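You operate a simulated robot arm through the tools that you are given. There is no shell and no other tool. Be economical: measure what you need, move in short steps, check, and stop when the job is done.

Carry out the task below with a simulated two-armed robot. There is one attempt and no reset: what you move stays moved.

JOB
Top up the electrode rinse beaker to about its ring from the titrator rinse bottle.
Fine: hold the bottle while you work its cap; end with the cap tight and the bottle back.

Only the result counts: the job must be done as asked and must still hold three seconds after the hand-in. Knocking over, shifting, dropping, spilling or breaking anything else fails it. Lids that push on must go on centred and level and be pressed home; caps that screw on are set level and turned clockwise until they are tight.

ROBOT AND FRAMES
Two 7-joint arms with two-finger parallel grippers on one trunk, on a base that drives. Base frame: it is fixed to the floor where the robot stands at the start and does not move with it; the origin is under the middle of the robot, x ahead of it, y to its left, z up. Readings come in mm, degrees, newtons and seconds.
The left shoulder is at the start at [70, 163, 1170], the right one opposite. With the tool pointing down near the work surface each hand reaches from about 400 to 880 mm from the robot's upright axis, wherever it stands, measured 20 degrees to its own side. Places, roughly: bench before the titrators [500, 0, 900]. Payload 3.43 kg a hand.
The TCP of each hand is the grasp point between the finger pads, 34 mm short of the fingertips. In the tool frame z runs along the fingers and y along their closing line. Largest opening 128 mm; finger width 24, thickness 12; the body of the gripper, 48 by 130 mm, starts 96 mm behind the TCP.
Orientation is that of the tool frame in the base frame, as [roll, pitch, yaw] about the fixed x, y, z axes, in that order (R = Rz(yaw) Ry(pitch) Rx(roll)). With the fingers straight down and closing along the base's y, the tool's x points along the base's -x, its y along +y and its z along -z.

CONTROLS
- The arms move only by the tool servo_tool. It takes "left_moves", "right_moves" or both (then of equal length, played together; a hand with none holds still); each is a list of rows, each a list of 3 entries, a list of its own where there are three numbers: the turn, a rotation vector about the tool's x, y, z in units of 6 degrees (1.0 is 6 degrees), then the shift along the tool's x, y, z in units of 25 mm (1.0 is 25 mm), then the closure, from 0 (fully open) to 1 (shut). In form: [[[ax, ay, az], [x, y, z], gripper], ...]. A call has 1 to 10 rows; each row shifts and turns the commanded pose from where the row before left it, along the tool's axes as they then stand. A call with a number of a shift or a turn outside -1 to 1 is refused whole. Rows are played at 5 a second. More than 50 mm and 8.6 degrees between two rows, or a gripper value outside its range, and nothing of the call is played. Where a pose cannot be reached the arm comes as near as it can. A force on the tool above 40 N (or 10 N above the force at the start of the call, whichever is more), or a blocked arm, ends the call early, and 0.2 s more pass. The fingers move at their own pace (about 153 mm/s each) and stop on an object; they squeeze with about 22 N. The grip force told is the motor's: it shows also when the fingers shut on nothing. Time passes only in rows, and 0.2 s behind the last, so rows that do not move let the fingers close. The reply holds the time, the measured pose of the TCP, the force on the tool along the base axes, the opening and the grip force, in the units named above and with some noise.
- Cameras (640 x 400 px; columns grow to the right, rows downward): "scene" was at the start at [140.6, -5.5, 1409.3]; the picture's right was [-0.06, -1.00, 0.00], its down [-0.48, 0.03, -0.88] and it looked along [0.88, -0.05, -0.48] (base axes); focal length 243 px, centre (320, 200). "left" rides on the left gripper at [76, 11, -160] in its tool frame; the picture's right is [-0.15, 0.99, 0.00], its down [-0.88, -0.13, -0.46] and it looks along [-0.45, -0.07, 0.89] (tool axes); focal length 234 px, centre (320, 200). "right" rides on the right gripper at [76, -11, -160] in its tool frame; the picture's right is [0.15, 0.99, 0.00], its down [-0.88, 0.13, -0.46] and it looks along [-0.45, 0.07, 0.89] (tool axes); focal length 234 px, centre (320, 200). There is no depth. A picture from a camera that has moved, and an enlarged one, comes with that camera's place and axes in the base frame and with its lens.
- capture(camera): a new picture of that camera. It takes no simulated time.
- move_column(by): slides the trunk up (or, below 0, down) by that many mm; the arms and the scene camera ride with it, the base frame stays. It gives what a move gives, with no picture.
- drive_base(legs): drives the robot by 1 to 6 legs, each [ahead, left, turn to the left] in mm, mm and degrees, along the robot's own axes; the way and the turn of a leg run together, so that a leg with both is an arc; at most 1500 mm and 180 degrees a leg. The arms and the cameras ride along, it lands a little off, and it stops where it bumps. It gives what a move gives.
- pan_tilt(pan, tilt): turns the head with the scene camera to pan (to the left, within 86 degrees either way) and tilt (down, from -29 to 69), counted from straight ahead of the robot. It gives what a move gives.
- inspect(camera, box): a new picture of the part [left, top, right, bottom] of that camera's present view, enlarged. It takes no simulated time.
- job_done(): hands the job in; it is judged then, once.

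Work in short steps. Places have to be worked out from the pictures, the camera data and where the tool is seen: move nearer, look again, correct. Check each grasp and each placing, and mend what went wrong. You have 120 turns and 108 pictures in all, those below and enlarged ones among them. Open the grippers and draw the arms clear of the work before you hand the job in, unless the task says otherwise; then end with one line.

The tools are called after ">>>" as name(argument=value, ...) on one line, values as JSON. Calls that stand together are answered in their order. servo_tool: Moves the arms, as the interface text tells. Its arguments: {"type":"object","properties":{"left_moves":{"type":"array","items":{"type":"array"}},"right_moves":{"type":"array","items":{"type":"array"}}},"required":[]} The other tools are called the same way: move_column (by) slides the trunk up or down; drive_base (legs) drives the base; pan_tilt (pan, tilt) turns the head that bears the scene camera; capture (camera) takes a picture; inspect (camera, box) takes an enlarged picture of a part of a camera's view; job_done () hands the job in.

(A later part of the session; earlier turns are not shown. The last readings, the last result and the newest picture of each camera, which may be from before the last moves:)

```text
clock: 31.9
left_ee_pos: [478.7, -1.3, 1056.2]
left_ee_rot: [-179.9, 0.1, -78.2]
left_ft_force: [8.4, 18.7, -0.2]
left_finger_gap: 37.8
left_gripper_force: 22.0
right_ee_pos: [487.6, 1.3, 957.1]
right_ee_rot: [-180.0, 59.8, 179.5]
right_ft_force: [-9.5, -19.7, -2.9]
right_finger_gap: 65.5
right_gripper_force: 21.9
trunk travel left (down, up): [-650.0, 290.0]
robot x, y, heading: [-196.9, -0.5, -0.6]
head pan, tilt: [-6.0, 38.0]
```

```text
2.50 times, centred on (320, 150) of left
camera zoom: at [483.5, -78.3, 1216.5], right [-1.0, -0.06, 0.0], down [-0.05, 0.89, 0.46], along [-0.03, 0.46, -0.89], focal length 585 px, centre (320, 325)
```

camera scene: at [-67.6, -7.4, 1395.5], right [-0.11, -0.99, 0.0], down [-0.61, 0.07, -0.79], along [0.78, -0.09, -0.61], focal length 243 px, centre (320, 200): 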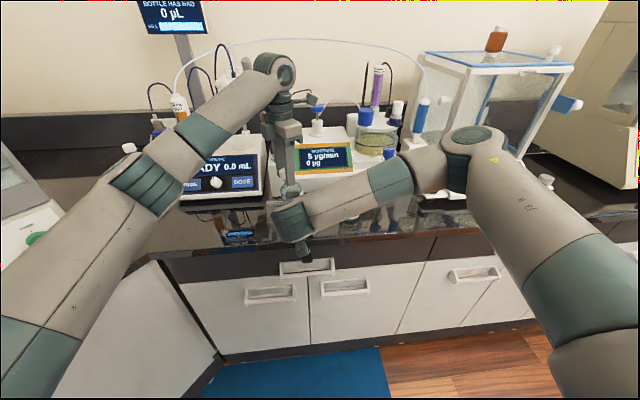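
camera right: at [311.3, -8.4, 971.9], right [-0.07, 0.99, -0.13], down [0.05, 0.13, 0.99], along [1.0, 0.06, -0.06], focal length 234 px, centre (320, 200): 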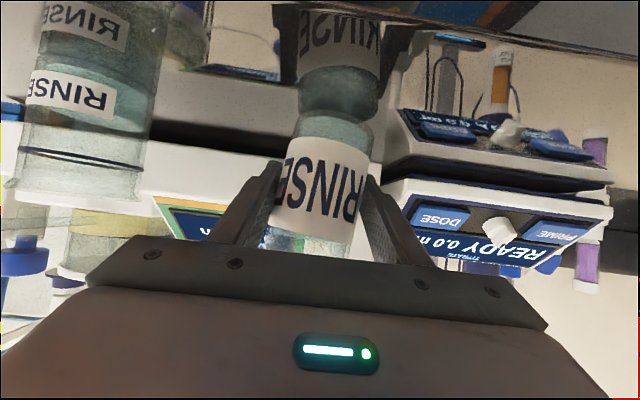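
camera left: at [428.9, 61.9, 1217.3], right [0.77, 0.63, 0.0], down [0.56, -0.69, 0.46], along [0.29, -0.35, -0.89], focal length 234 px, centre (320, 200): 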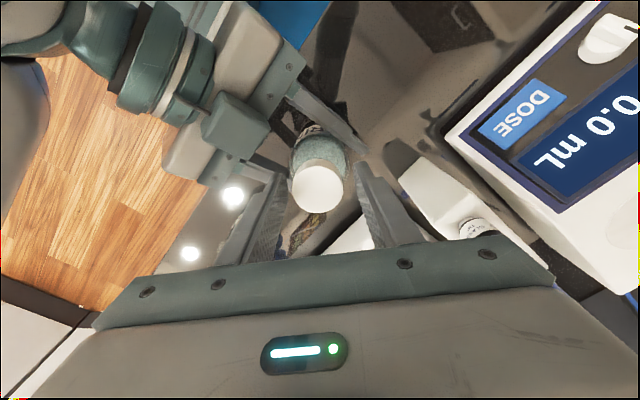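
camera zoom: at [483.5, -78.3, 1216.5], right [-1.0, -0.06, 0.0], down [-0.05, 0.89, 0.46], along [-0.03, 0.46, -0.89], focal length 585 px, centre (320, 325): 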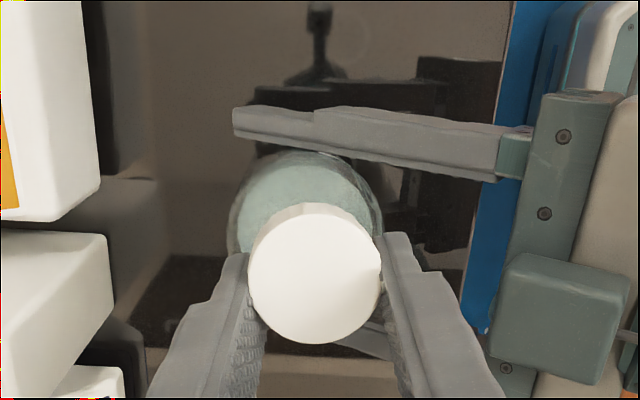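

The bottle still leans a bit across the pads (gap 65). I open the left hand so that the right pads can square it.

>>> servo_tool(left_moves=[[[0, 0, 0], [0, 0, 0], 0.55], [[0, 0, 0], [0, 0, 0], 0.55], [[0, 0, 0], [0, 0, 0], 0.55]], right_moves=[[[0, 0, 0], [0, 0, 0], 1], [[0, 0, 0], [0, 0, 0], 1], [[0, 0, 0], [0, 0, 0], 1]])

>>> inspect(camera="right", box=[0, 0, 400, 250])

>>> inspect(camera="left", box=[220, 70, 420, 230])

```text
clock: 32.7
left_ee_pos: [478.8, -2.5, 1055.9]
left_ee_rot: [179.9, 0.0, -78.3]
left_ft_force: [-0.6, 0.3, -0.4]
left_finger_gap: 57.5
left_gripper_force: 0.0
right_ee_pos: [486.4, 2.2, 956.9]
right_ee_rot: [-180.0, 59.9, 179.7]
right_ft_force: [-0.6, 1.1, -3.8]
right_finger_gap: 61.2
right_gripper_force: 21.7
trunk travel left (down, up): [-650.0, 290.0]
robot x, y, heading: [-200.3, -0.9, -0.4]
head pan, tilt: [-6.0, 38.0]
```

```text
1.60 times, centred on (200, 125) of right
camera zoom: at [311.0, -8.0, 972.2], right [-0.07, 0.99, -0.13], down [0.05, 0.13, 0.99], along [1.0, 0.06, -0.06], focal length 375 px, centre (512, 320)
```

zoom: 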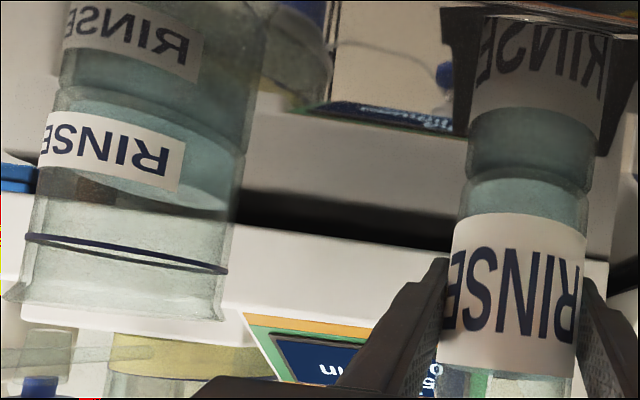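

```text
2.50 times, centred on (320, 150) of left
camera zoom: at [482.8, -79.4, 1216.7], right [-1.0, -0.06, 0.0], down [-0.05, 0.89, 0.46], along [-0.03, 0.45, -0.89], focal length 585 px, centre (320, 325)
```

zoom: 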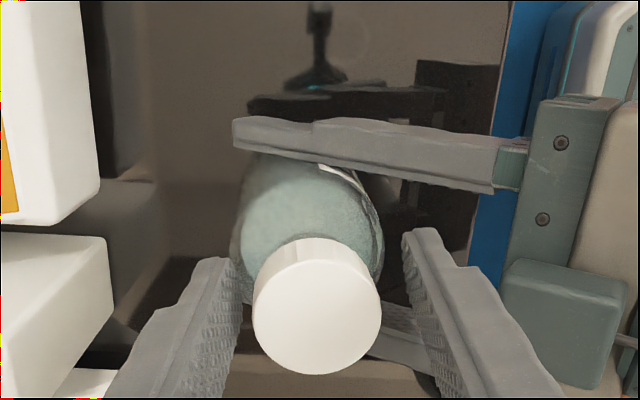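

Bottle is square again (gap 61.2). I swing the open left hand back 144 degrees for another, limit-safe stroke.

>>> servo_tool(left_moves=[[[0, 0, 1], [0, 0, 0], 0.5], [[0, 0, 1], [0, 0, 0], 0.5], [[0, 0, 1], [0, 0, 0], 0.5], [[0, 0, 1], [0, 0, 0], 0.5], [[0, 0, 1], [0, 0, 0], 0.5], [[0, 0, 1], [0, 0, 0], 0.5], [[0, 0, 1], [0, 0, 0], 0.5], [[0, 0, 1], [0, 0, 0], 0.5], [[0, 0, 1], [0, 0, 0], 0.5], [[0, 0, 1], [0, 0, 0], 0.5]])

>>> servo_tool(left_moves=[[[0, 0, 1], [0, 0, 0], 0.5], [[0, 0, 1], [0, 0, 0], 0.5], [[0, 0, 1], [0, 0, 0], 0.5], [[0, 0, 1], [0, 0, 0], 0.5], [[0, 0, 1], [0, 0, 0], 0.5], [[0, 0, 1], [0, 0, 0], 0.5], [[0, 0, 1], [0, 0, 0], 0.5], [[0, 0, 1], [0, 0, 0], 0.5], [[0, 0, 1], [0, 0, 0], 0.5], [[0, 0, 1], [0, 0, 0], 0.5]])

>>> servo_tool(left_moves=[[[0, 0, 1], [0, 0, 0], 0.5], [[0, 0, 1], [0, 0, 0], 0.5], [[0, 0, 1], [0, 0, 0], 0.5], [[0, 0, 1], [0, 0, 0], 0.5], [[0, 0, 0], [0, 0, 0], 0.5]])

>>> inspect(camera="left", box=[270, 130, 370, 230])

>>> inspect(camera="scene", box=[230, 120, 390, 220])

```text
clock: 34.9
left_ee_pos: [477.7, -1.4, 1056.4]
left_ee_rot: [-180.0, 0.0, -138.4]
left_ft_force: [0.7, -0.1, 0.5]
left_finger_gap: 64.1
left_gripper_force: 0.1
right_ee_pos: [487.4, 2.1, 957.9]
right_ee_rot: [180.0, 59.9, 179.6]
right_ft_force: [0.0, 0.0, -3.8]
right_finger_gap: 61.0
right_gripper_force: 22.2
trunk travel left (down, up): [-650.0, 290.0]
robot x, y, heading: [-203.2, -0.1, -0.4]
head pan, tilt: [-6.0, 38.0]
```

```text
clock: 37.1
left_ee_pos: [477.9, -2.1, 1056.3]
left_ee_rot: [180.0, 0.0, 161.6]
left_ft_force: [0.0, -0.5, 0.4]
left_finger_gap: 63.8
left_gripper_force: 0.0
right_ee_pos: [487.5, 2.9, 958.8]
right_ee_rot: [-179.9, 59.8, 179.7]
right_ft_force: [-0.3, 0.0, -4.0]
right_finger_gap: 61.2
right_gripper_force: 21.9
trunk travel left (down, up): [-650.0, 290.0]
robot x, y, heading: [-201.3, 1.9, -0.4]
head pan, tilt: [-6.0, 38.0]
```

```text
clock: 38.3
left_ee_pos: [478.1, -2.6, 1055.2]
left_ee_rot: [-180.0, 0.1, 137.8]
left_ft_force: [0.6, 0.2, 0.2]
left_finger_gap: 63.9
left_gripper_force: 0.0
right_ee_pos: [488.0, 2.8, 957.9]
right_ee_rot: [180.0, 59.9, 179.6]
right_ft_force: [-1.1, -0.1, -4.0]
right_finger_gap: 61.2
right_gripper_force: 22.0
trunk travel left (down, up): [-650.0, 290.0]
robot x, y, heading: [-203.0, -0.1, -0.2]
head pan, tilt: [-6.0, 38.0]
```

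```text
4.00 times, centred on (320, 180) of left
camera zoom: at [429.2, 56.6, 1216.4], right [0.77, 0.63, 0.0], down [0.56, -0.69, 0.46], along [0.29, -0.35, -0.89], focal length 937 px, centre (320, 280)
```

zoom: 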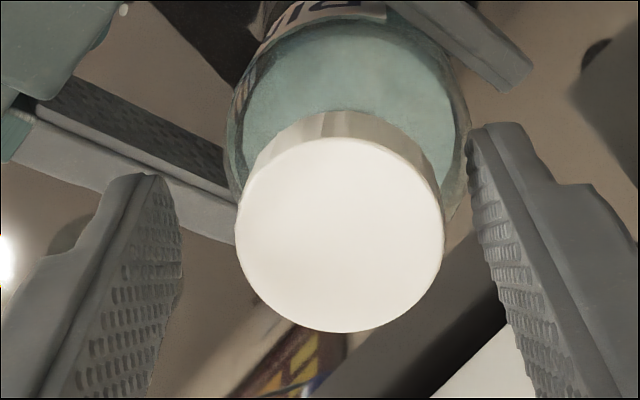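

```text
4.00 times, centred on (310, 170) of scene
camera zoom: at [-64.2, -9.7, 1394.6], right [-0.11, -0.99, 0.0], down [-0.61, 0.07, -0.79], along [0.78, -0.09, -0.62], focal length 973 px, centre (360, 320)
```

zoom: 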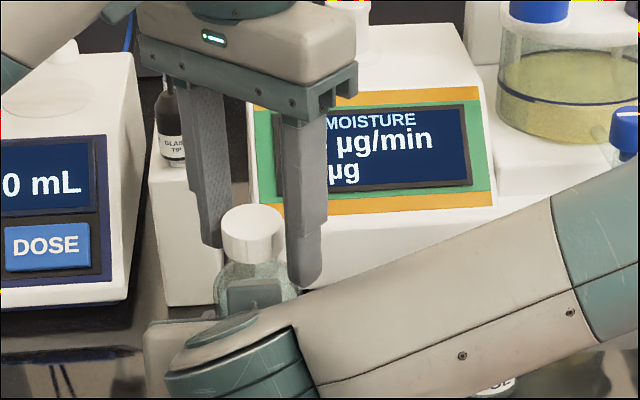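

The bottle hangs a few mm above the bench and the cap is 4 mm off along the closing line. I correct, grip and turn on.

>>> servo_tool(left_moves=[[[0, 0, 0], [0, 0.16, 0], 0.5], [[0, 0, 0], [0, 0, 0], 1], [[0, 0, 0], [0, 0, 0], 1], [[0, 0, -1], [0, 0, 0], 1], [[0, 0, -1], [0, 0, 0], 1], [[0, 0, -1], [0, 0, -0.01], 1], [[0, 0, -1], [0, 0, -0.01], 1], [[0, 0, -1], [0, 0, -0.01], 1], [[0, 0, -1], [0, 0, -0.01], 1], [[0, 0, -1], [0, 0, -0.01], 1]])

>>> servo_tool(left_moves=[[[0, 0, -1], [0, 0, -0.01], 1], [[0, 0, -1], [0, 0, -0.01], 1], [[0, 0, -1], [0, 0, -0.01], 1], [[0, 0, -1], [0, 0, -0.01], 1], [[0, 0, -1], [0, 0, -0.01], 1], [[0, 0, -1], [0, 0, -0.01], 1], [[0, 0, -1], [0, 0, -0.01], 1]])

>>> inspect(camera="left", box=[220, 70, 420, 230])

>>> inspect(camera="scene", box=[270, 150, 340, 200])

```text
clock: 40.5
left_ee_pos: [480.1, 1.0, 1057.0]
left_ee_rot: [-180.0, -0.1, 179.8]
left_ft_force: [3.1, 5.8, -6.8]
left_finger_gap: 37.7
left_gripper_force: 21.9
right_ee_pos: [487.6, 0.9, 958.3]
right_ee_rot: [-180.0, 60.0, 179.6]
right_ft_force: [-3.5, -4.6, 2.4]
right_finger_gap: 60.8
right_gripper_force: 22.4
trunk travel left (down, up): [-650.0, 290.0]
robot x, y, heading: [-202.6, -2.6, -0.5]
head pan, tilt: [-6.0, 38.0]
```

```text
clock: 42.1
left_ee_pos: [479.2, 0.5, 1058.5]
left_ee_rot: [180.0, 0.1, -138.2]
left_ft_force: [-0.5, 0.5, -1.6]
left_finger_gap: 37.7
left_gripper_force: 21.6
right_ee_pos: [487.4, 0.5, 959.0]
right_ee_rot: [-179.9, 59.8, 179.7]
right_ft_force: [-0.2, 0.7, -2.7]
right_finger_gap: 61.1
right_gripper_force: 21.8
trunk travel left (down, up): [-650.0, 290.0]
robot x, y, heading: [-200.7, 1.0, -0.7]
head pan, tilt: [-6.0, 38.0]
```

```text
2.50 times, centred on (320, 150) of left
camera zoom: at [415.9, -41.7, 1218.4], right [-0.55, 0.84, 0.0], down [0.74, 0.49, 0.45], along [0.38, 0.25, -0.89], focal length 585 px, centre (320, 325)
```

zoom: 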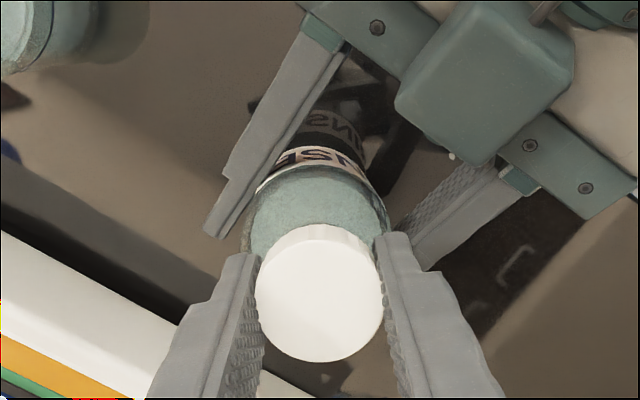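

```text
8.00 times, centred on (305, 175) of scene
camera zoom: at [-64.3, -9.7, 1394.5], right [-0.11, -0.99, 0.0], down [-0.61, 0.07, -0.79], along [0.78, -0.09, -0.62], focal length 1946 px, centre (440, 400)
```

zoom: 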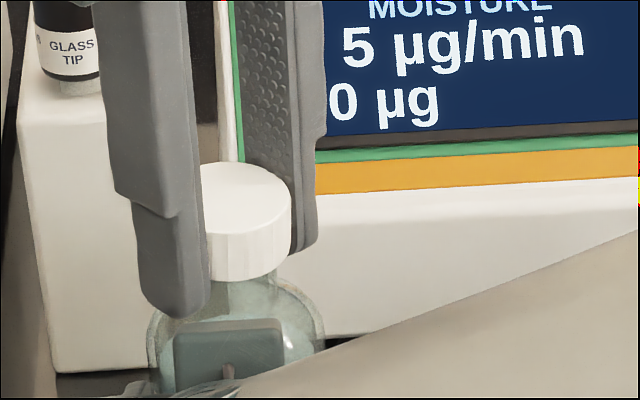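

Side forces have vanished and the neck shows under the cap: it seems free. I lift slowly and check.

>>> servo_tool(left_moves=[[[0, 0, 0], [0, 0, -0.1], 1], [[0, 0, 0], [0, 0, -0.1], 1], [[0, 0, 0], [0, 0, -0.1], 1], [[0, 0, 0], [0, 0, -0.1], 1], [[0, 0, 0], [0, 0, -0.1], 1]])

>>> inspect(camera="scene", box=[270, 150, 340, 200])

```text
clock: 43.3
left_ee_pos: [481.4, 1.9, 1070.6]
left_ee_rot: [-179.9, -0.1, -138.3]
left_ft_force: [0.9, 0.3, 0.3]
left_finger_gap: 37.7
left_gripper_force: 21.7
right_ee_pos: [487.5, 2.3, 958.4]
right_ee_rot: [-180.0, 59.9, 179.7]
right_ft_force: [0.4, 0.5, -2.6]
right_finger_gap: 61.2
right_gripper_force: 22.3
trunk travel left (down, up): [-650.0, 290.0]
robot x, y, heading: [-201.9, -0.2, -0.4]
head pan, tilt: [-6.0, 38.0]
```

```text
8.00 times, centred on (305, 175) of scene
camera zoom: at [-64.2, -9.8, 1394.6], right [-0.11, -0.99, 0.0], down [-0.61, 0.07, -0.79], along [0.78, -0.09, -0.62], focal length 1946 px, centre (440, 400)
```

zoom: 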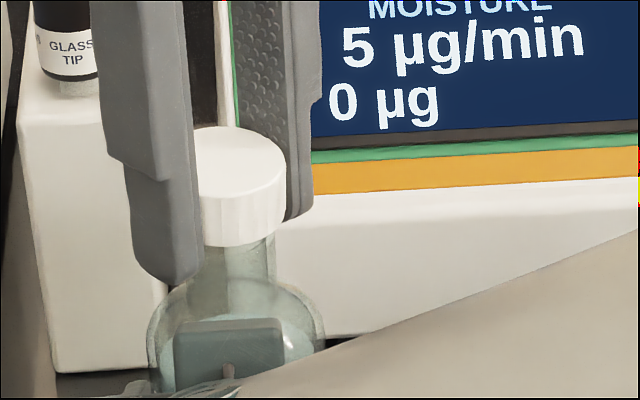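

The cap is off and held. I lift it clear and park the left hand to the left.

>>> servo_tool(left_moves=[[[0, 0, 0], [0, 0, -1], 1], [[0, 0, 0], [0, 0, -1], 1], [[0, 0, 0], [0, 0, -1], 1], [[0, 0, 0], [0, 0, -1], 1], [[0, 0, 0], [-0.67, 0.74, -0.2], 1], [[0, 0, 0], [-0.67, 0.74, 0], 1], [[0, 0, 0], [-0.67, 0.74, 0], 1], [[0, 0, 0], [-0.67, 0.74, 0], 1], [[0, 0, 0], [-0.67, 0.74, 0], 1], [[0, 0, 0], [-0.67, 0.74, 0], 1]])

>>> capture(camera="scene")

>>> inspect(camera="scene", box=[250, 140, 390, 240])

>>> inspect(camera="right", box=[0, 0, 400, 250])

```text
clock: 45.5
left_ee_pos: [483.4, 152.3, 1174.4]
left_ee_rot: [-180.0, -0.1, -138.2]
left_ft_force: [-0.7, -0.4, 0.7]
left_finger_gap: 37.8
left_gripper_force: 21.8
right_ee_pos: [487.0, 2.8, 958.5]
right_ee_rot: [-179.9, 59.9, 179.8]
right_ft_force: [-0.5, 0.5, -3.4]
right_finger_gap: 61.2
right_gripper_force: 22.5
trunk travel left (down, up): [-650.0, 290.0]
robot x, y, heading: [-201.3, -1.9, -0.4]
head pan, tilt: [-6.0, 38.0]
```

```text
62 pictures are left
camera scene: at [-64.5, -8.2, 1394.6], right [-0.11, -0.99, 0.0], down [-0.61, 0.07, -0.79], along [0.78, -0.09, -0.62], focal length 243 px, centre (320, 200)
```

scene: 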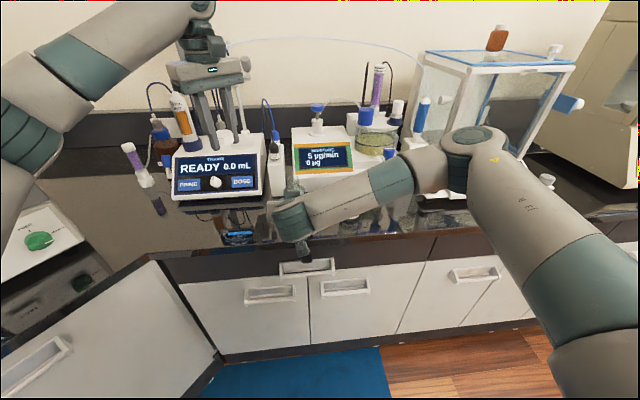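

```text
4.00 times, centred on (320, 190) of scene
camera zoom: at [-64.5, -8.2, 1394.6], right [-0.11, -0.99, 0.0], down [-0.61, 0.07, -0.79], along [0.78, -0.09, -0.62], focal length 973 px, centre (320, 240)
```

zoom: 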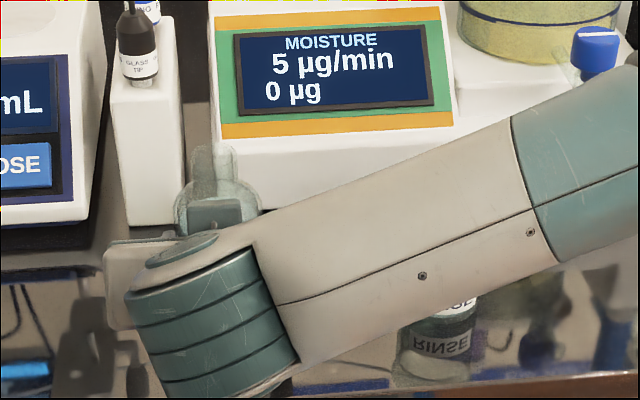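

```text
1.60 times, centred on (200, 125) of right
camera zoom: at [310.8, -7.0, 972.2], right [-0.07, 0.99, -0.13], down [0.05, 0.13, 0.99], along [1.0, 0.06, -0.06], focal length 375 px, centre (512, 320)
```

zoom: 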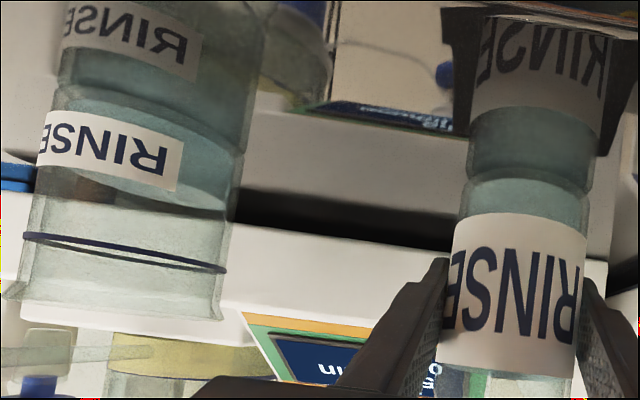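

The bottle is open, mouth near z 1044. I lift it 112 mm straight up and shift 100 mm right, over towards the beaker, still upright.

>>> servo_tool(right_moves=[[[0, 0, 0], [-0.776, 0, -0.448], 1], [[0, 0, 0], [-0.776, 0, -0.448], 1], [[0, 0, 0], [-0.776, 0, -0.448], 1], [[0, 0, 0], [-0.776, 0, -0.448], 1], [[0, 0, 0], [-0.776, 0, -0.448], 1], [[0, 0, 0], [0, -0.8, 0], 1], [[0, 0, 0], [0, -0.8, 0], 1], [[0, 0, 0], [0, -0.8, 0], 1], [[0, 0, 0], [0, -0.8, 0], 1], [[0, 0, 0], [0, -0.8, 0], 1]])

>>> capture(camera="scene")

>>> capture(camera="right")

>>> capture(camera="left")

```text
clock: 47.7
left_ee_pos: [483.0, 151.5, 1175.1]
left_ee_rot: [179.9, 0.1, -138.3]
left_ft_force: [-0.2, 0.4, -0.2]
left_finger_gap: 37.7
left_gripper_force: 22.5
right_ee_pos: [488.1, -98.8, 1070.6]
right_ee_rot: [179.9, 59.9, 179.6]
right_ft_force: [0.3, -0.8, -3.9]
right_finger_gap: 61.2
right_gripper_force: 22.5
trunk travel left (down, up): [-650.0, 290.0]
robot x, y, heading: [-199.3, 0.3, -0.3]
head pan, tilt: [-6.0, 38.0]
```

```text
59 pictures are left
camera scene: at [-64.3, -10.7, 1394.6], right [-0.11, -0.99, 0.0], down [-0.61, 0.07, -0.79], along [0.78, -0.09, -0.62], focal length 243 px, centre (320, 200)
```

scene: 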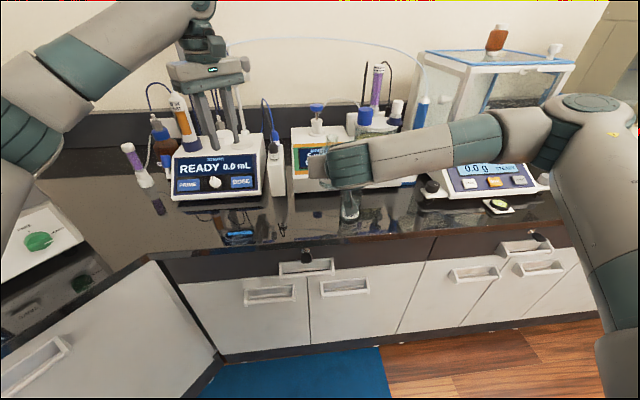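

```text
58 pictures are left
camera right: at [311.4, -108.5, 1084.0], right [-0.07, 0.99, -0.13], down [0.05, 0.13, 0.99], along [1.0, 0.06, -0.06], focal length 234 px, centre (320, 200)
```

right: 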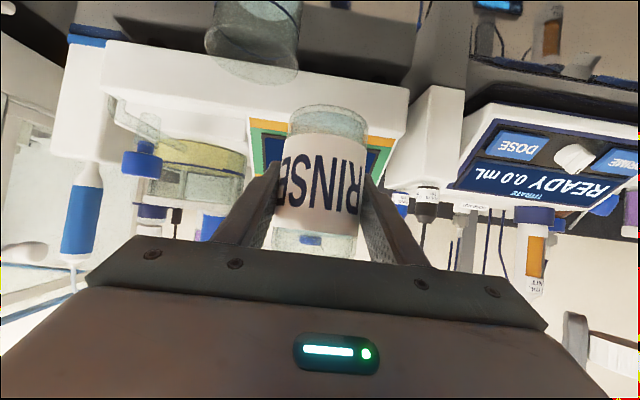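

```text
57 pictures are left
camera left: at [419.4, 107.7, 1335.7], right [-0.55, 0.84, 0.0], down [0.74, 0.49, 0.46], along [0.38, 0.25, -0.89], focal length 234 px, centre (320, 200)
```

left: 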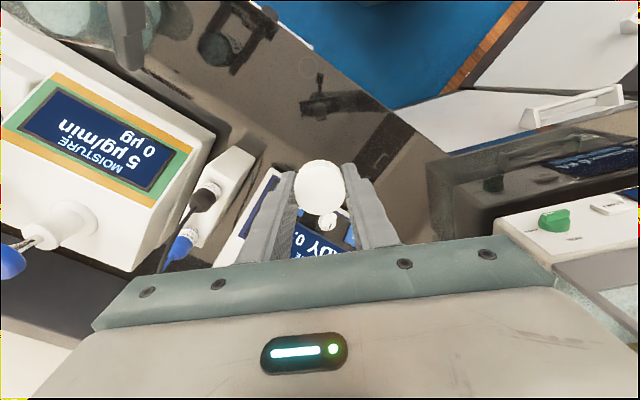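

Clearances look fine. I tilt the bottle 42 degrees towards the beaker, about the base x axis.

>>> servo_tool(right_moves=[[[-0.5, 0, 0.866], [0, 0, 0], 1], [[-0.5, 0, 0.866], [0, 0, 0], 1], [[-0.5, 0, 0.866], [0, 0, 0], 1], [[-0.5, 0, 0.866], [0, 0, 0], 1], [[-0.5, 0, 0.866], [0, 0, 0], 1], [[-0.5, 0, 0.866], [0, 0, 0], 1], [[-0.5, 0, 0.866], [0, 0, 0], 1]])

>>> capture(camera="scene")

>>> capture(camera="right")

```text
clock: 49.3
left_ee_pos: [483.4, 150.5, 1175.3]
left_ee_rot: [179.9, 0.0, -138.3]
left_ft_force: [-0.4, 0.4, 1.5]
left_finger_gap: 37.6
left_gripper_force: 22.3
right_ee_pos: [488.0, -99.5, 1070.2]
right_ee_rot: [119.0, 39.9, 130.4]
right_ft_force: [0.0, 0.3, -3.5]
right_finger_gap: 61.3
right_gripper_force: 21.9
trunk travel left (down, up): [-650.0, 290.0]
robot x, y, heading: [-199.0, 2.2, -0.2]
head pan, tilt: [-6.0, 38.0]
```

```text
56 pictures are left
camera scene: at [-64.1, -10.4, 1394.6], right [-0.11, -0.99, 0.0], down [-0.61, 0.07, -0.79], along [0.78, -0.09, -0.62], focal length 243 px, centre (320, 200)
```

scene: 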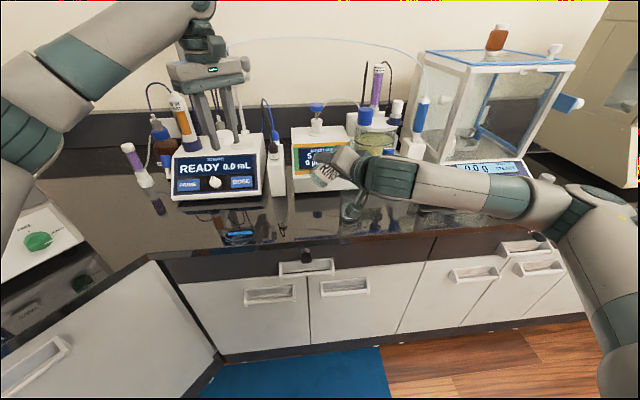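

```text
55 pictures are left
camera right: at [311.8, -115.7, 1073.9], right [-0.07, 0.82, 0.57], down [0.04, -0.57, 0.82], along [1.0, 0.08, 0.0], focal length 234 px, centre (320, 200)
```

right: 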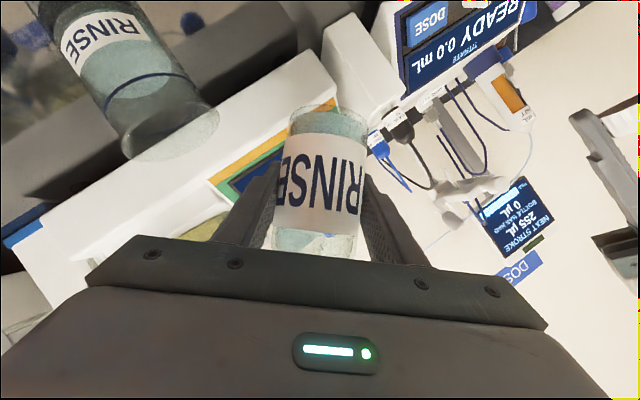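

The right camera shows the beaker and its ring well. I lower and shift the bottle, then tilt to 60 degrees.

>>> servo_tool(right_moves=[[[0, 0, 0], [0.666, -0.243, 0.384], 1], [[0, 0, 0], [0.666, -0.243, 0.384], 1], [[0, 0, 0], [0.666, -0.243, 0.384], 1], [[-0.5, 0, 0.866], [0, 0, 0], 1], [[-0.5, 0, 0.866], [0, 0, 0], 1], [[-0.5, 0, 0.866], [0, 0, 0], 1]])

>>> inspect(camera="scene", box=[270, 130, 430, 250])

>>> capture(camera="right")

```text
clock: 50.7
left_ee_pos: [483.8, 151.3, 1174.6]
left_ee_rot: [-180.0, 0.0, -138.4]
left_ft_force: [0.1, -0.2, -1.2]
left_finger_gap: 37.4
left_gripper_force: 22.3
right_ee_pos: [488.8, -74.4, 1015.6]
right_ee_rot: [106.2, 25.6, 123.3]
right_ft_force: [0.0, 1.3, -3.9]
right_finger_gap: 61.1
right_gripper_force: 22.3
trunk travel left (down, up): [-650.0, 290.0]
robot x, y, heading: [-198.0, -0.7, -0.4]
head pan, tilt: [-6.0, 38.0]
```

```text
3.33 times, centred on (350, 190) of scene
camera zoom: at [-64.0, -9.4, 1394.5], right [-0.11, -0.99, 0.0], down [-0.61, 0.07, -0.79], along [0.78, -0.09, -0.62], focal length 811 px, centre (220, 233)
```

zoom: 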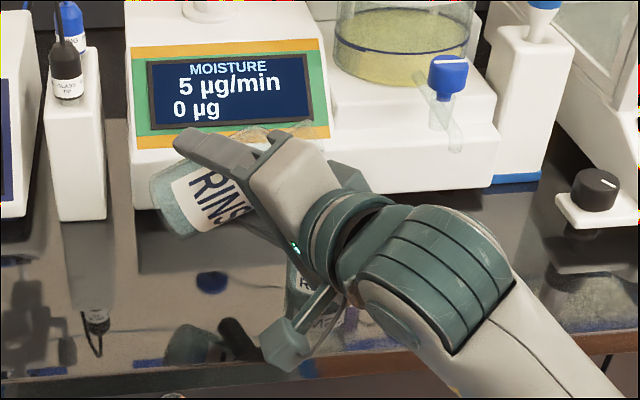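

```text
53 pictures are left
camera right: at [312.0, -89.8, 1012.7], right [-0.07, 0.6, 0.79], down [0.04, -0.79, 0.61], along [1.0, 0.07, 0.03], focal length 234 px, centre (320, 200)
```

right: 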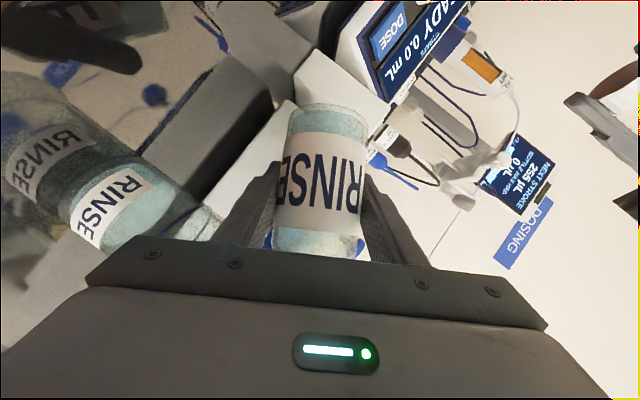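

>>> inspect(camera="right", box=[40, 90, 400, 290])

```text
1.78 times, centred on (220, 190) of right
camera zoom: at [312.0, -89.8, 1012.7], right [-0.07, 0.6, 0.79], down [0.04, -0.79, 0.61], along [1.0, 0.07, 0.03], focal length 416 px, centre (498, 218)
```

zoom: 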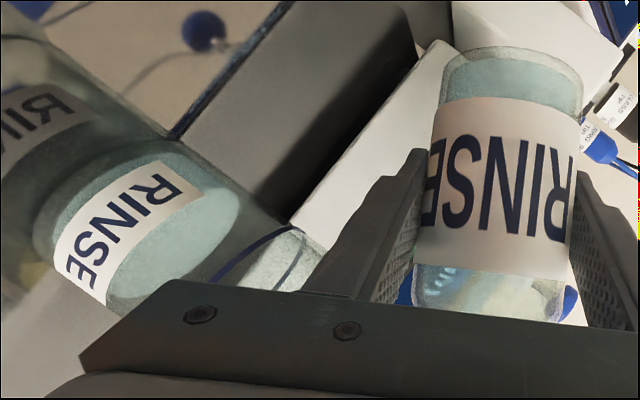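

Lip is over the beaker (about y -158). I tilt to 69 degrees and watch for flow.

>>> servo_tool(right_moves=[[[-0.5, 0, 0.866], [0, 0, 0], 1], [[-0.25, 0, 0.433], [0, 0, 0], 1], [[0, 0, 0], [0, 0, 0], 1]])

>>> inspect(camera="right", box=[40, 90, 400, 290])

>>> inspect(camera="scene", box=[290, 150, 410, 250])

```text
clock: 51.5
left_ee_pos: [484.2, 151.2, 1174.0]
left_ee_rot: [180.0, 0.0, -138.2]
left_ft_force: [0.0, 0.0, -0.2]
left_finger_gap: 38.1
left_gripper_force: 22.2
right_ee_pos: [488.2, -74.0, 1016.4]
right_ee_rot: [100.9, 17.9, 121.4]
right_ft_force: [0.3, 0.6, -3.2]
right_finger_gap: 61.1
right_gripper_force: 22.3
trunk travel left (down, up): [-650.0, 290.0]
robot x, y, heading: [-201.3, -2.9, -0.4]
head pan, tilt: [-6.0, 38.0]
```

```text
1.78 times, centred on (220, 190) of right
camera zoom: at [311.8, -89.7, 1010.4], right [-0.07, 0.47, 0.88], down [0.04, -0.88, 0.48], along [1.0, 0.07, 0.04], focal length 416 px, centre (498, 218)
```

zoom: 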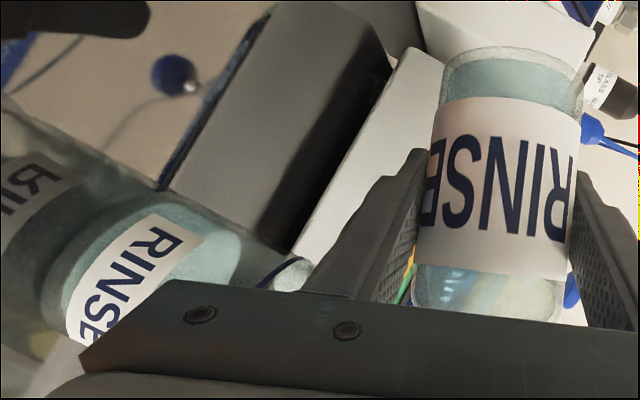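

```text
4.00 times, centred on (350, 200) of scene
camera zoom: at [-64.2, -10.0, 1394.6], right [-0.11, -0.99, 0.0], down [-0.61, 0.07, -0.79], along [0.78, -0.09, -0.62], focal length 973 px, centre (200, 200)
```

zoom: 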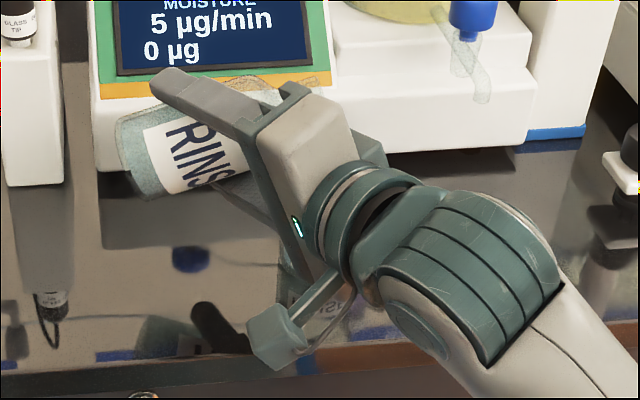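

No flow yet. I tilt to 75 degrees, wait a second and look.

>>> servo_tool(right_moves=[[[-0.25, 0, 0.433], [0, 0, 0], 1], [[-0.25, 0, 0.433], [0, 0, 0], 1], [[0, 0, 0], [0, 0, 0], 1], [[0, 0, 0], [0, 0, 0], 1], [[0, 0, 0], [0, 0, 0], 1]])

>>> inspect(camera="right", box=[40, 90, 400, 290])

```text
clock: 52.7
left_ee_pos: [483.8, 150.0, 1175.5]
left_ee_rot: [179.9, 0.0, -138.3]
left_ft_force: [-0.5, 0.1, -0.1]
left_finger_gap: 37.7
left_gripper_force: 21.8
right_ee_pos: [487.3, -74.7, 1016.4]
right_ee_rot: [97.7, 12.9, 120.5]
right_ft_force: [-0.1, 1.1, -4.1]
right_finger_gap: 61.3
right_gripper_force: 22.0
trunk travel left (down, up): [-650.0, 290.0]
robot x, y, heading: [-199.9, 1.6, -0.4]
head pan, tilt: [-6.0, 38.0]
```

```text
1.78 times, centred on (220, 190) of right
camera zoom: at [311.5, -88.5, 1008.7], right [-0.07, 0.38, 0.92], down [0.04, -0.92, 0.38], along [1.0, 0.06, 0.05], focal length 416 px, centre (498, 218)
```

zoom: 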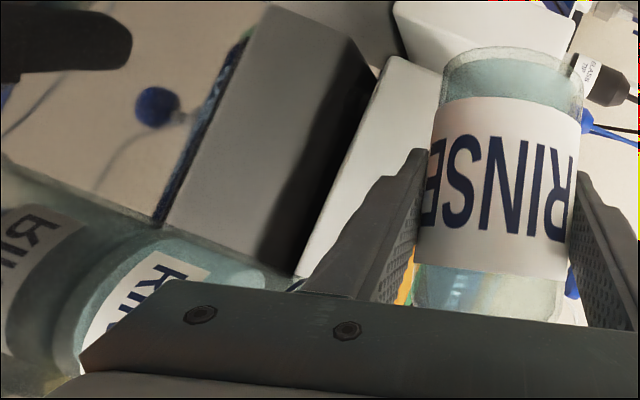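

Hard to judge from here; I tilt to 78 degrees for about a second, then return to 60 degrees to read the level.

>>> servo_tool(right_moves=[[[-0.25, 0, 0.433], [0, 0, 0], 1], [[0, 0, 0], [0, 0, 0], 1], [[0, 0, 0], [0, 0, 0], 1], [[0, 0, 0], [0, 0, 0], 1], [[0, 0, 0], [0, 0, 0], 1], [[0, 0, 0], [0, 0, 0], 1], [[0.5, 0, -0.866], [0, 0, 0], 1], [[0.5, 0, -0.866], [0, 0, 0], 1], [[0.5, 0, -0.866], [0, 0, 0], 1]])

>>> inspect(camera="right", box=[40, 90, 400, 290])

```text
clock: 54.7
left_ee_pos: [482.3, 151.3, 1175.0]
left_ee_rot: [-179.9, -0.1, -138.4]
left_ft_force: [-0.2, -0.1, -0.6]
left_finger_gap: 38.0
left_gripper_force: 22.3
right_ee_pos: [489.1, -73.4, 1015.7]
right_ee_rot: [106.2, 25.8, 123.4]
right_ft_force: [-0.2, -0.9, -3.7]
right_finger_gap: 61.0
right_gripper_force: 21.2
trunk travel left (down, up): [-650.0, 290.0]
robot x, y, heading: [-200.8, -0.7, -0.1]
head pan, tilt: [-6.0, 38.0]
```

```text
1.78 times, centred on (220, 190) of right
camera zoom: at [311.6, -89.4, 1012.5], right [-0.07, 0.61, 0.79], down [0.04, -0.79, 0.61], along [1.0, 0.08, 0.03], focal length 416 px, centre (498, 218)
```

zoom: 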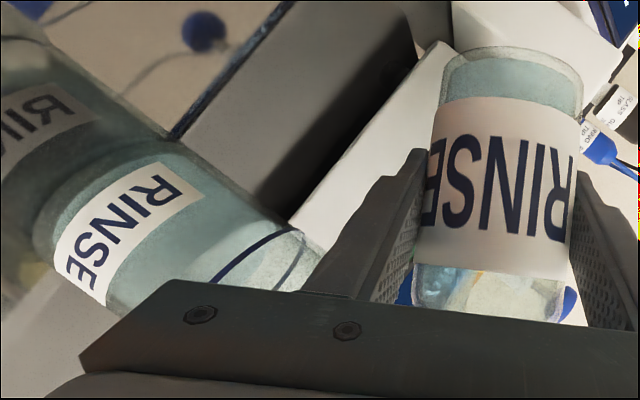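

The level rose a lot. I enlarge the region.

>>> inspect(camera="right", box=[60, 150, 230, 260])

```text
3.64 times, centred on (145, 205) of right
camera zoom: at [311.6, -89.4, 1012.5], right [-0.07, 0.61, 0.79], down [0.04, -0.79, 0.61], along [1.0, 0.08, 0.03], focal length 852 px, centre (956, 182)
```

zoom: 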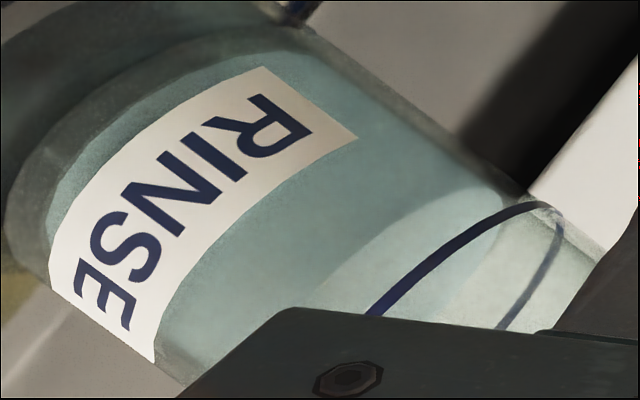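

Level is now roughly 8–10 mm under the ring. I give a shorter second pour at 78 degrees and return to read.

>>> servo_tool(right_moves=[[[-0.5, 0, 0.866], [0, 0, 0], 1], [[-0.5, 0, 0.866], [0, 0, 0], 1], [[-0.5, 0, 0.866], [0, 0, 0], 1], [[0, 0, 0], [0, 0, 0], 1], [[0.5, 0, -0.866], [0, 0, 0], 1], [[0.5, 0, -0.866], [0, 0, 0], 1], [[0.5, 0, -0.866], [0, 0, 0], 1]])

>>> inspect(camera="right", box=[60, 150, 230, 260])

```text
clock: 56.3
left_ee_pos: [483.7, 150.9, 1174.7]
left_ee_rot: [-179.9, -0.1, -138.4]
left_ft_force: [0.4, -0.9, 0.0]
left_finger_gap: 38.1
left_gripper_force: 22.2
right_ee_pos: [486.6, -73.5, 1015.5]
right_ee_rot: [106.3, 25.5, 123.3]
right_ft_force: [-0.7, 0.3, -3.9]
right_finger_gap: 61.2
right_gripper_force: 21.9
trunk travel left (down, up): [-650.0, 290.0]
robot x, y, heading: [-199.8, 1.0, -0.4]
head pan, tilt: [-6.0, 38.0]
```

```text
3.64 times, centred on (145, 205) of right
camera zoom: at [310.7, -90.1, 1012.6], right [-0.07, 0.61, 0.79], down [0.04, -0.79, 0.61], along [1.0, 0.08, 0.03], focal length 852 px, centre (956, 182)
```

zoom: 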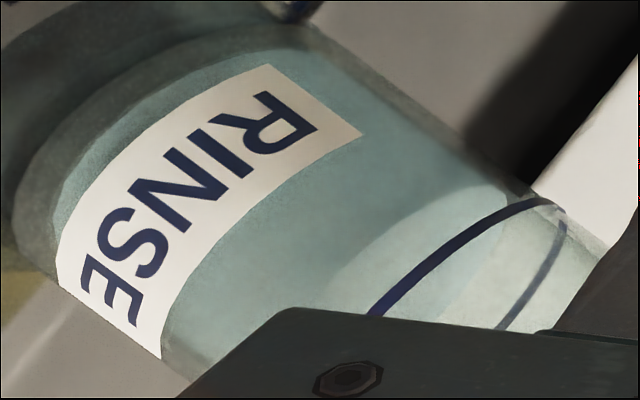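

Little change, so the flow is angle-limited. I go to 79.5 degrees briefly.

>>> servo_tool(right_moves=[[[-0.5, 0, 0.866], [0, 0, 0], 1], [[-0.5, 0, 0.866], [0, 0, 0], 1], [[-0.5, 0, 0.866], [0, 0, 0], 1], [[-0.125, 0, 0.217], [0, 0, 0], 1], [[0, 0, 0], [0, 0, 0], 1], [[0, 0, 0], [0, 0, 0], 1], [[0.125, 0, -0.217], [0, 0, 0], 1], [[0.5, 0, -0.866], [0, 0, 0], 1], [[0.5, 0, -0.866], [0, 0, 0], 1], [[0.5, 0, -0.866], [0, 0, 0], 1]])

>>> inspect(camera="right", box=[60, 150, 230, 260])

```text
clock: 58.5
left_ee_pos: [484.1, 150.5, 1174.9]
left_ee_rot: [-180.0, 0.0, -138.3]
left_ft_force: [-0.4, -0.4, 0.1]
left_finger_gap: 38.1
left_gripper_force: 21.9
right_ee_pos: [487.0, -74.6, 1016.6]
right_ee_rot: [106.3, 25.7, 123.5]
right_ft_force: [1.0, -0.6, -3.7]
right_finger_gap: 61.2
right_gripper_force: 22.1
trunk travel left (down, up): [-650.0, 290.0]
robot x, y, heading: [-197.7, -1.3, -0.3]
head pan, tilt: [-6.0, 38.0]
```

```text
3.64 times, centred on (145, 205) of right
camera zoom: at [311.1, -90.2, 1012.9], right [-0.07, 0.61, 0.79], down [0.04, -0.79, 0.61], along [1.0, 0.08, 0.03], focal length 852 px, centre (956, 182)
```

zoom: 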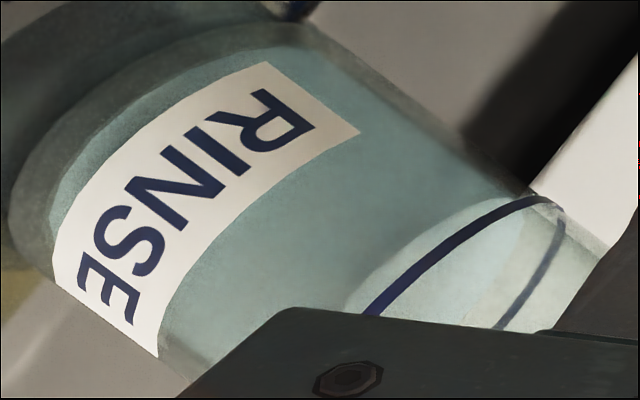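

Now about 4 mm under the ring. One more brief pour at 81 degrees.

>>> servo_tool(right_moves=[[[-0.5, 0, 0.866], [0, 0, 0], 1], [[-0.5, 0, 0.866], [0, 0, 0], 1], [[-0.5, 0, 0.866], [0, 0, 0], 1], [[-0.25, 0, 0.433], [0, 0, 0], 1], [[0, 0, 0], [0, 0, 0], 1], [[0, 0, 0], [0, 0, 0], 1], [[0.25, 0, -0.433], [0, 0, 0], 1], [[0.5, 0, -0.866], [0, 0, 0], 1], [[0.5, 0, -0.866], [0, 0, 0], 1], [[0.5, 0, -0.866], [0, 0, 0], 1]])

>>> inspect(camera="right", box=[60, 150, 230, 260])

```text
clock: 60.7
left_ee_pos: [483.2, 151.2, 1175.0]
left_ee_rot: [-179.9, -0.1, -138.2]
left_ft_force: [0.9, -0.2, -0.4]
left_finger_gap: 37.7
left_gripper_force: 21.5
right_ee_pos: [487.3, -73.4, 1013.7]
right_ee_rot: [106.2, 25.6, 123.4]
right_ft_force: [0.0, -0.2, -2.7]
right_finger_gap: 61.0
right_gripper_force: 21.5
trunk travel left (down, up): [-650.0, 290.0]
robot x, y, heading: [-198.0, 1.8, -0.2]
head pan, tilt: [-6.0, 38.0]
```

```text
3.64 times, centred on (145, 205) of right
camera zoom: at [311.2, -89.8, 1012.0], right [-0.07, 0.61, 0.79], down [0.04, -0.79, 0.61], along [1.0, 0.08, 0.03], focal length 852 px, centre (956, 182)
```

zoom: 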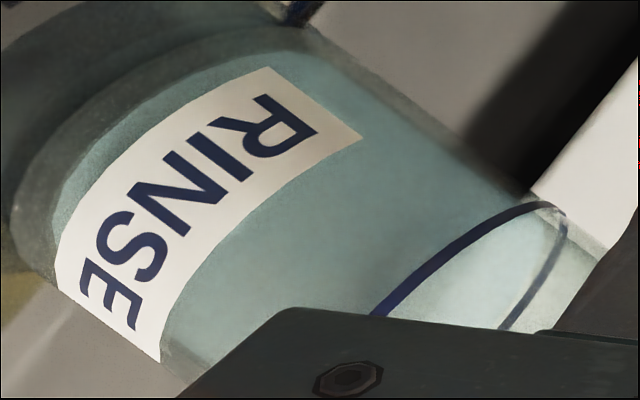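

Water is right at the ring. I bring the bottle back upright by the reverse path.

>>> servo_tool(right_moves=[[[0.5, 0, -0.866], [0, 0, 0], 1], [[0.5, 0, -0.866], [0, 0, 0], 1], [[0.5, 0, -0.866], [0, 0, 0], 1], [[0, 0, 0], [-0.666, 0.243, -0.384], 1], [[0, 0, 0], [-0.666, 0.243, -0.384], 1], [[0, 0, 0], [-0.666, 0.243, -0.384], 1]])

>>> servo_tool(right_moves=[[[0.5, 0, -0.866], [0, 0, 0], 1], [[0.5, 0, -0.866], [0, 0, 0], 1], [[0.5, 0, -0.866], [0, 0, 0], 1], [[0.5, 0, -0.866], [0, 0, 0], 1], [[0.5, 0, -0.866], [0, 0, 0], 1], [[0.5, 0, -0.866], [0, 0, 0], 1], [[0.5, 0, -0.866], [0, 0, 0], 1]])

>>> inspect(camera="scene", box=[270, 130, 430, 250])

>>> capture(camera="right")

```text
clock: 62.1
left_ee_pos: [484.9, 150.1, 1176.1]
left_ee_rot: [179.9, 0.0, -138.4]
left_ft_force: [0.2, 1.1, 0.4]
left_finger_gap: 37.7
left_gripper_force: 22.3
right_ee_pos: [489.7, -99.6, 1073.8]
right_ee_rot: [119.0, 40.0, 130.5]
right_ft_force: [0.5, 0.0, -4.3]
right_finger_gap: 61.1
right_gripper_force: 22.2
trunk travel left (down, up): [-650.0, 290.0]
robot x, y, heading: [-201.3, 2.5, -0.0]
head pan, tilt: [-6.0, 38.0]
```

```text
clock: 63.7
left_ee_pos: [483.7, 151.6, 1175.6]
left_ee_rot: [180.0, -0.1, -138.4]
left_ft_force: [0.1, 0.1, 0.1]
left_finger_gap: 37.8
left_gripper_force: 21.8
right_ee_pos: [488.0, -99.5, 1071.4]
right_ee_rot: [-179.7, 60.1, 180.0]
right_ft_force: [-0.5, 0.0, -4.0]
right_finger_gap: 61.0
right_gripper_force: 21.8
trunk travel left (down, up): [-650.0, 290.0]
robot x, y, heading: [-199.2, -3.0, -0.2]
head pan, tilt: [-6.0, 38.0]
```

```text
3.33 times, centred on (350, 190) of scene
camera zoom: at [-64.2, -9.2, 1394.5], right [-0.11, -0.99, 0.0], down [-0.61, 0.07, -0.79], along [0.78, -0.09, -0.62], focal length 811 px, centre (220, 233)
```

zoom: 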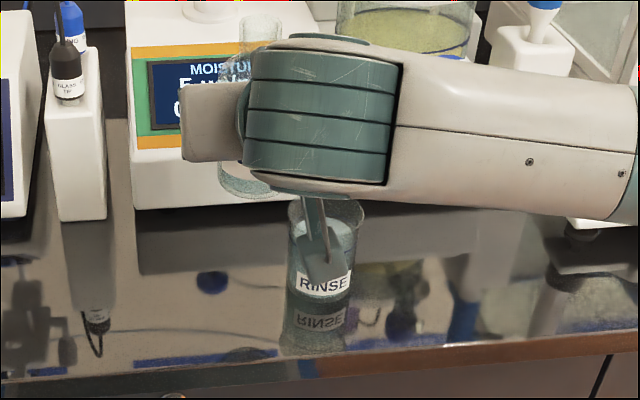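

```text
42 pictures are left
camera right: at [311.4, -107.9, 1085.1], right [-0.07, 0.99, -0.13], down [0.05, 0.13, 0.99], along [1.0, 0.06, -0.06], focal length 234 px, centre (320, 200)
```

right: 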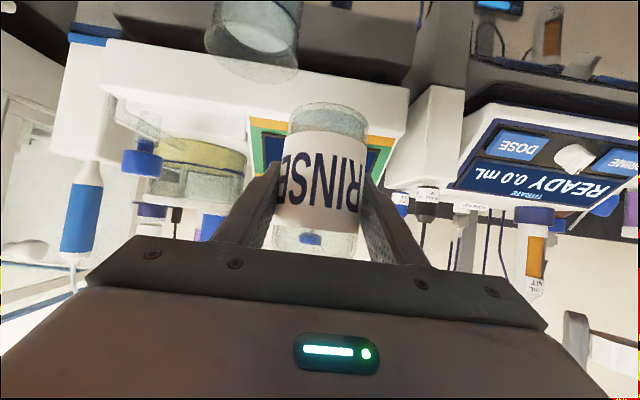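

Beaker looks good. I return the bottle over its original place and lower it.

>>> servo_tool(right_moves=[[[0, 0, 0], [0, 0.81, 0], 1], [[0, 0, 0], [0, 0.81, 0], 1], [[0, 0, 0], [0, 0.81, 0], 1], [[0, 0, 0], [0, 0.81, 0], 1], [[0, 0, 0], [0, 0.81, 0], 1], [[0, 0, 0], [0.776, 0, 0.448], 1], [[0, 0, 0], [0.776, 0, 0.448], 1], [[0, 0, 0], [0.776, 0, 0.448], 1], [[0, 0, 0], [0.776, 0, 0.448], 1], [[0, 0, 0], [0.71, 0, 0.41], 1]])

>>> servo_tool(right_moves=[[[0, 0, 0], [0.035, 0, 0.02], 1], [[0, 0, 0], [0.035, 0, 0.02], 1], [[0, 0, 0], [0, 0, 0], 1]])

>>> inspect(camera="right", box=[200, 20, 440, 170])

```text
clock: 65.9
left_ee_pos: [483.5, 150.1, 1175.3]
left_ee_rot: [180.0, -0.1, -138.3]
left_ft_force: [-0.1, -0.1, -0.4]
left_finger_gap: 38.0
left_gripper_force: 22.2
right_ee_pos: [486.4, 4.5, 962.1]
right_ee_rot: [180.0, 59.9, 179.8]
right_ft_force: [0.0, -0.3, -3.2]
right_finger_gap: 61.2
right_gripper_force: 21.9
trunk travel left (down, up): [-650.0, 290.0]
robot x, y, heading: [-201.0, 0.5, -0.2]
head pan, tilt: [-6.0, 38.0]
```

```text
clock: 66.7
left_ee_pos: [483.4, 150.2, 1175.9]
left_ee_rot: [180.0, -0.1, -138.3]
left_ft_force: [0.3, -0.2, 0.6]
left_finger_gap: 37.8
left_gripper_force: 22.0
right_ee_pos: [485.9, 4.3, 958.7]
right_ee_rot: [180.0, 60.0, 179.5]
right_ft_force: [0.9, 0.1, 1.1]
right_finger_gap: 61.0
right_gripper_force: 22.1
trunk travel left (down, up): [-650.0, 290.0]
robot x, y, heading: [-201.6, -1.9, 0.0]
head pan, tilt: [-6.0, 38.0]
```

```text
2.67 times, centred on (320, 95) of right
camera zoom: at [311.2, -5.8, 973.2], right [-0.07, 0.99, -0.13], down [0.05, 0.13, 0.99], along [1.0, 0.06, -0.05], focal length 624 px, centre (320, 480)
```

zoom: 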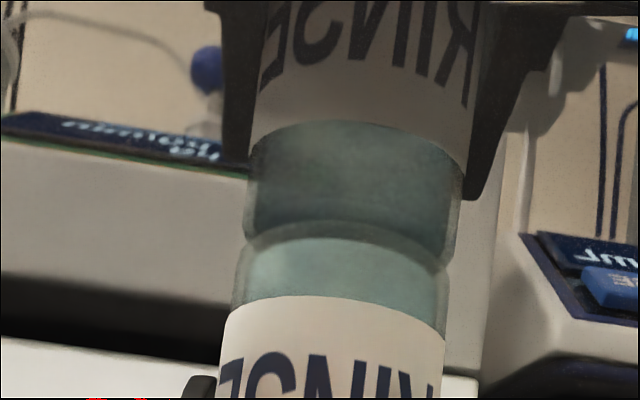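

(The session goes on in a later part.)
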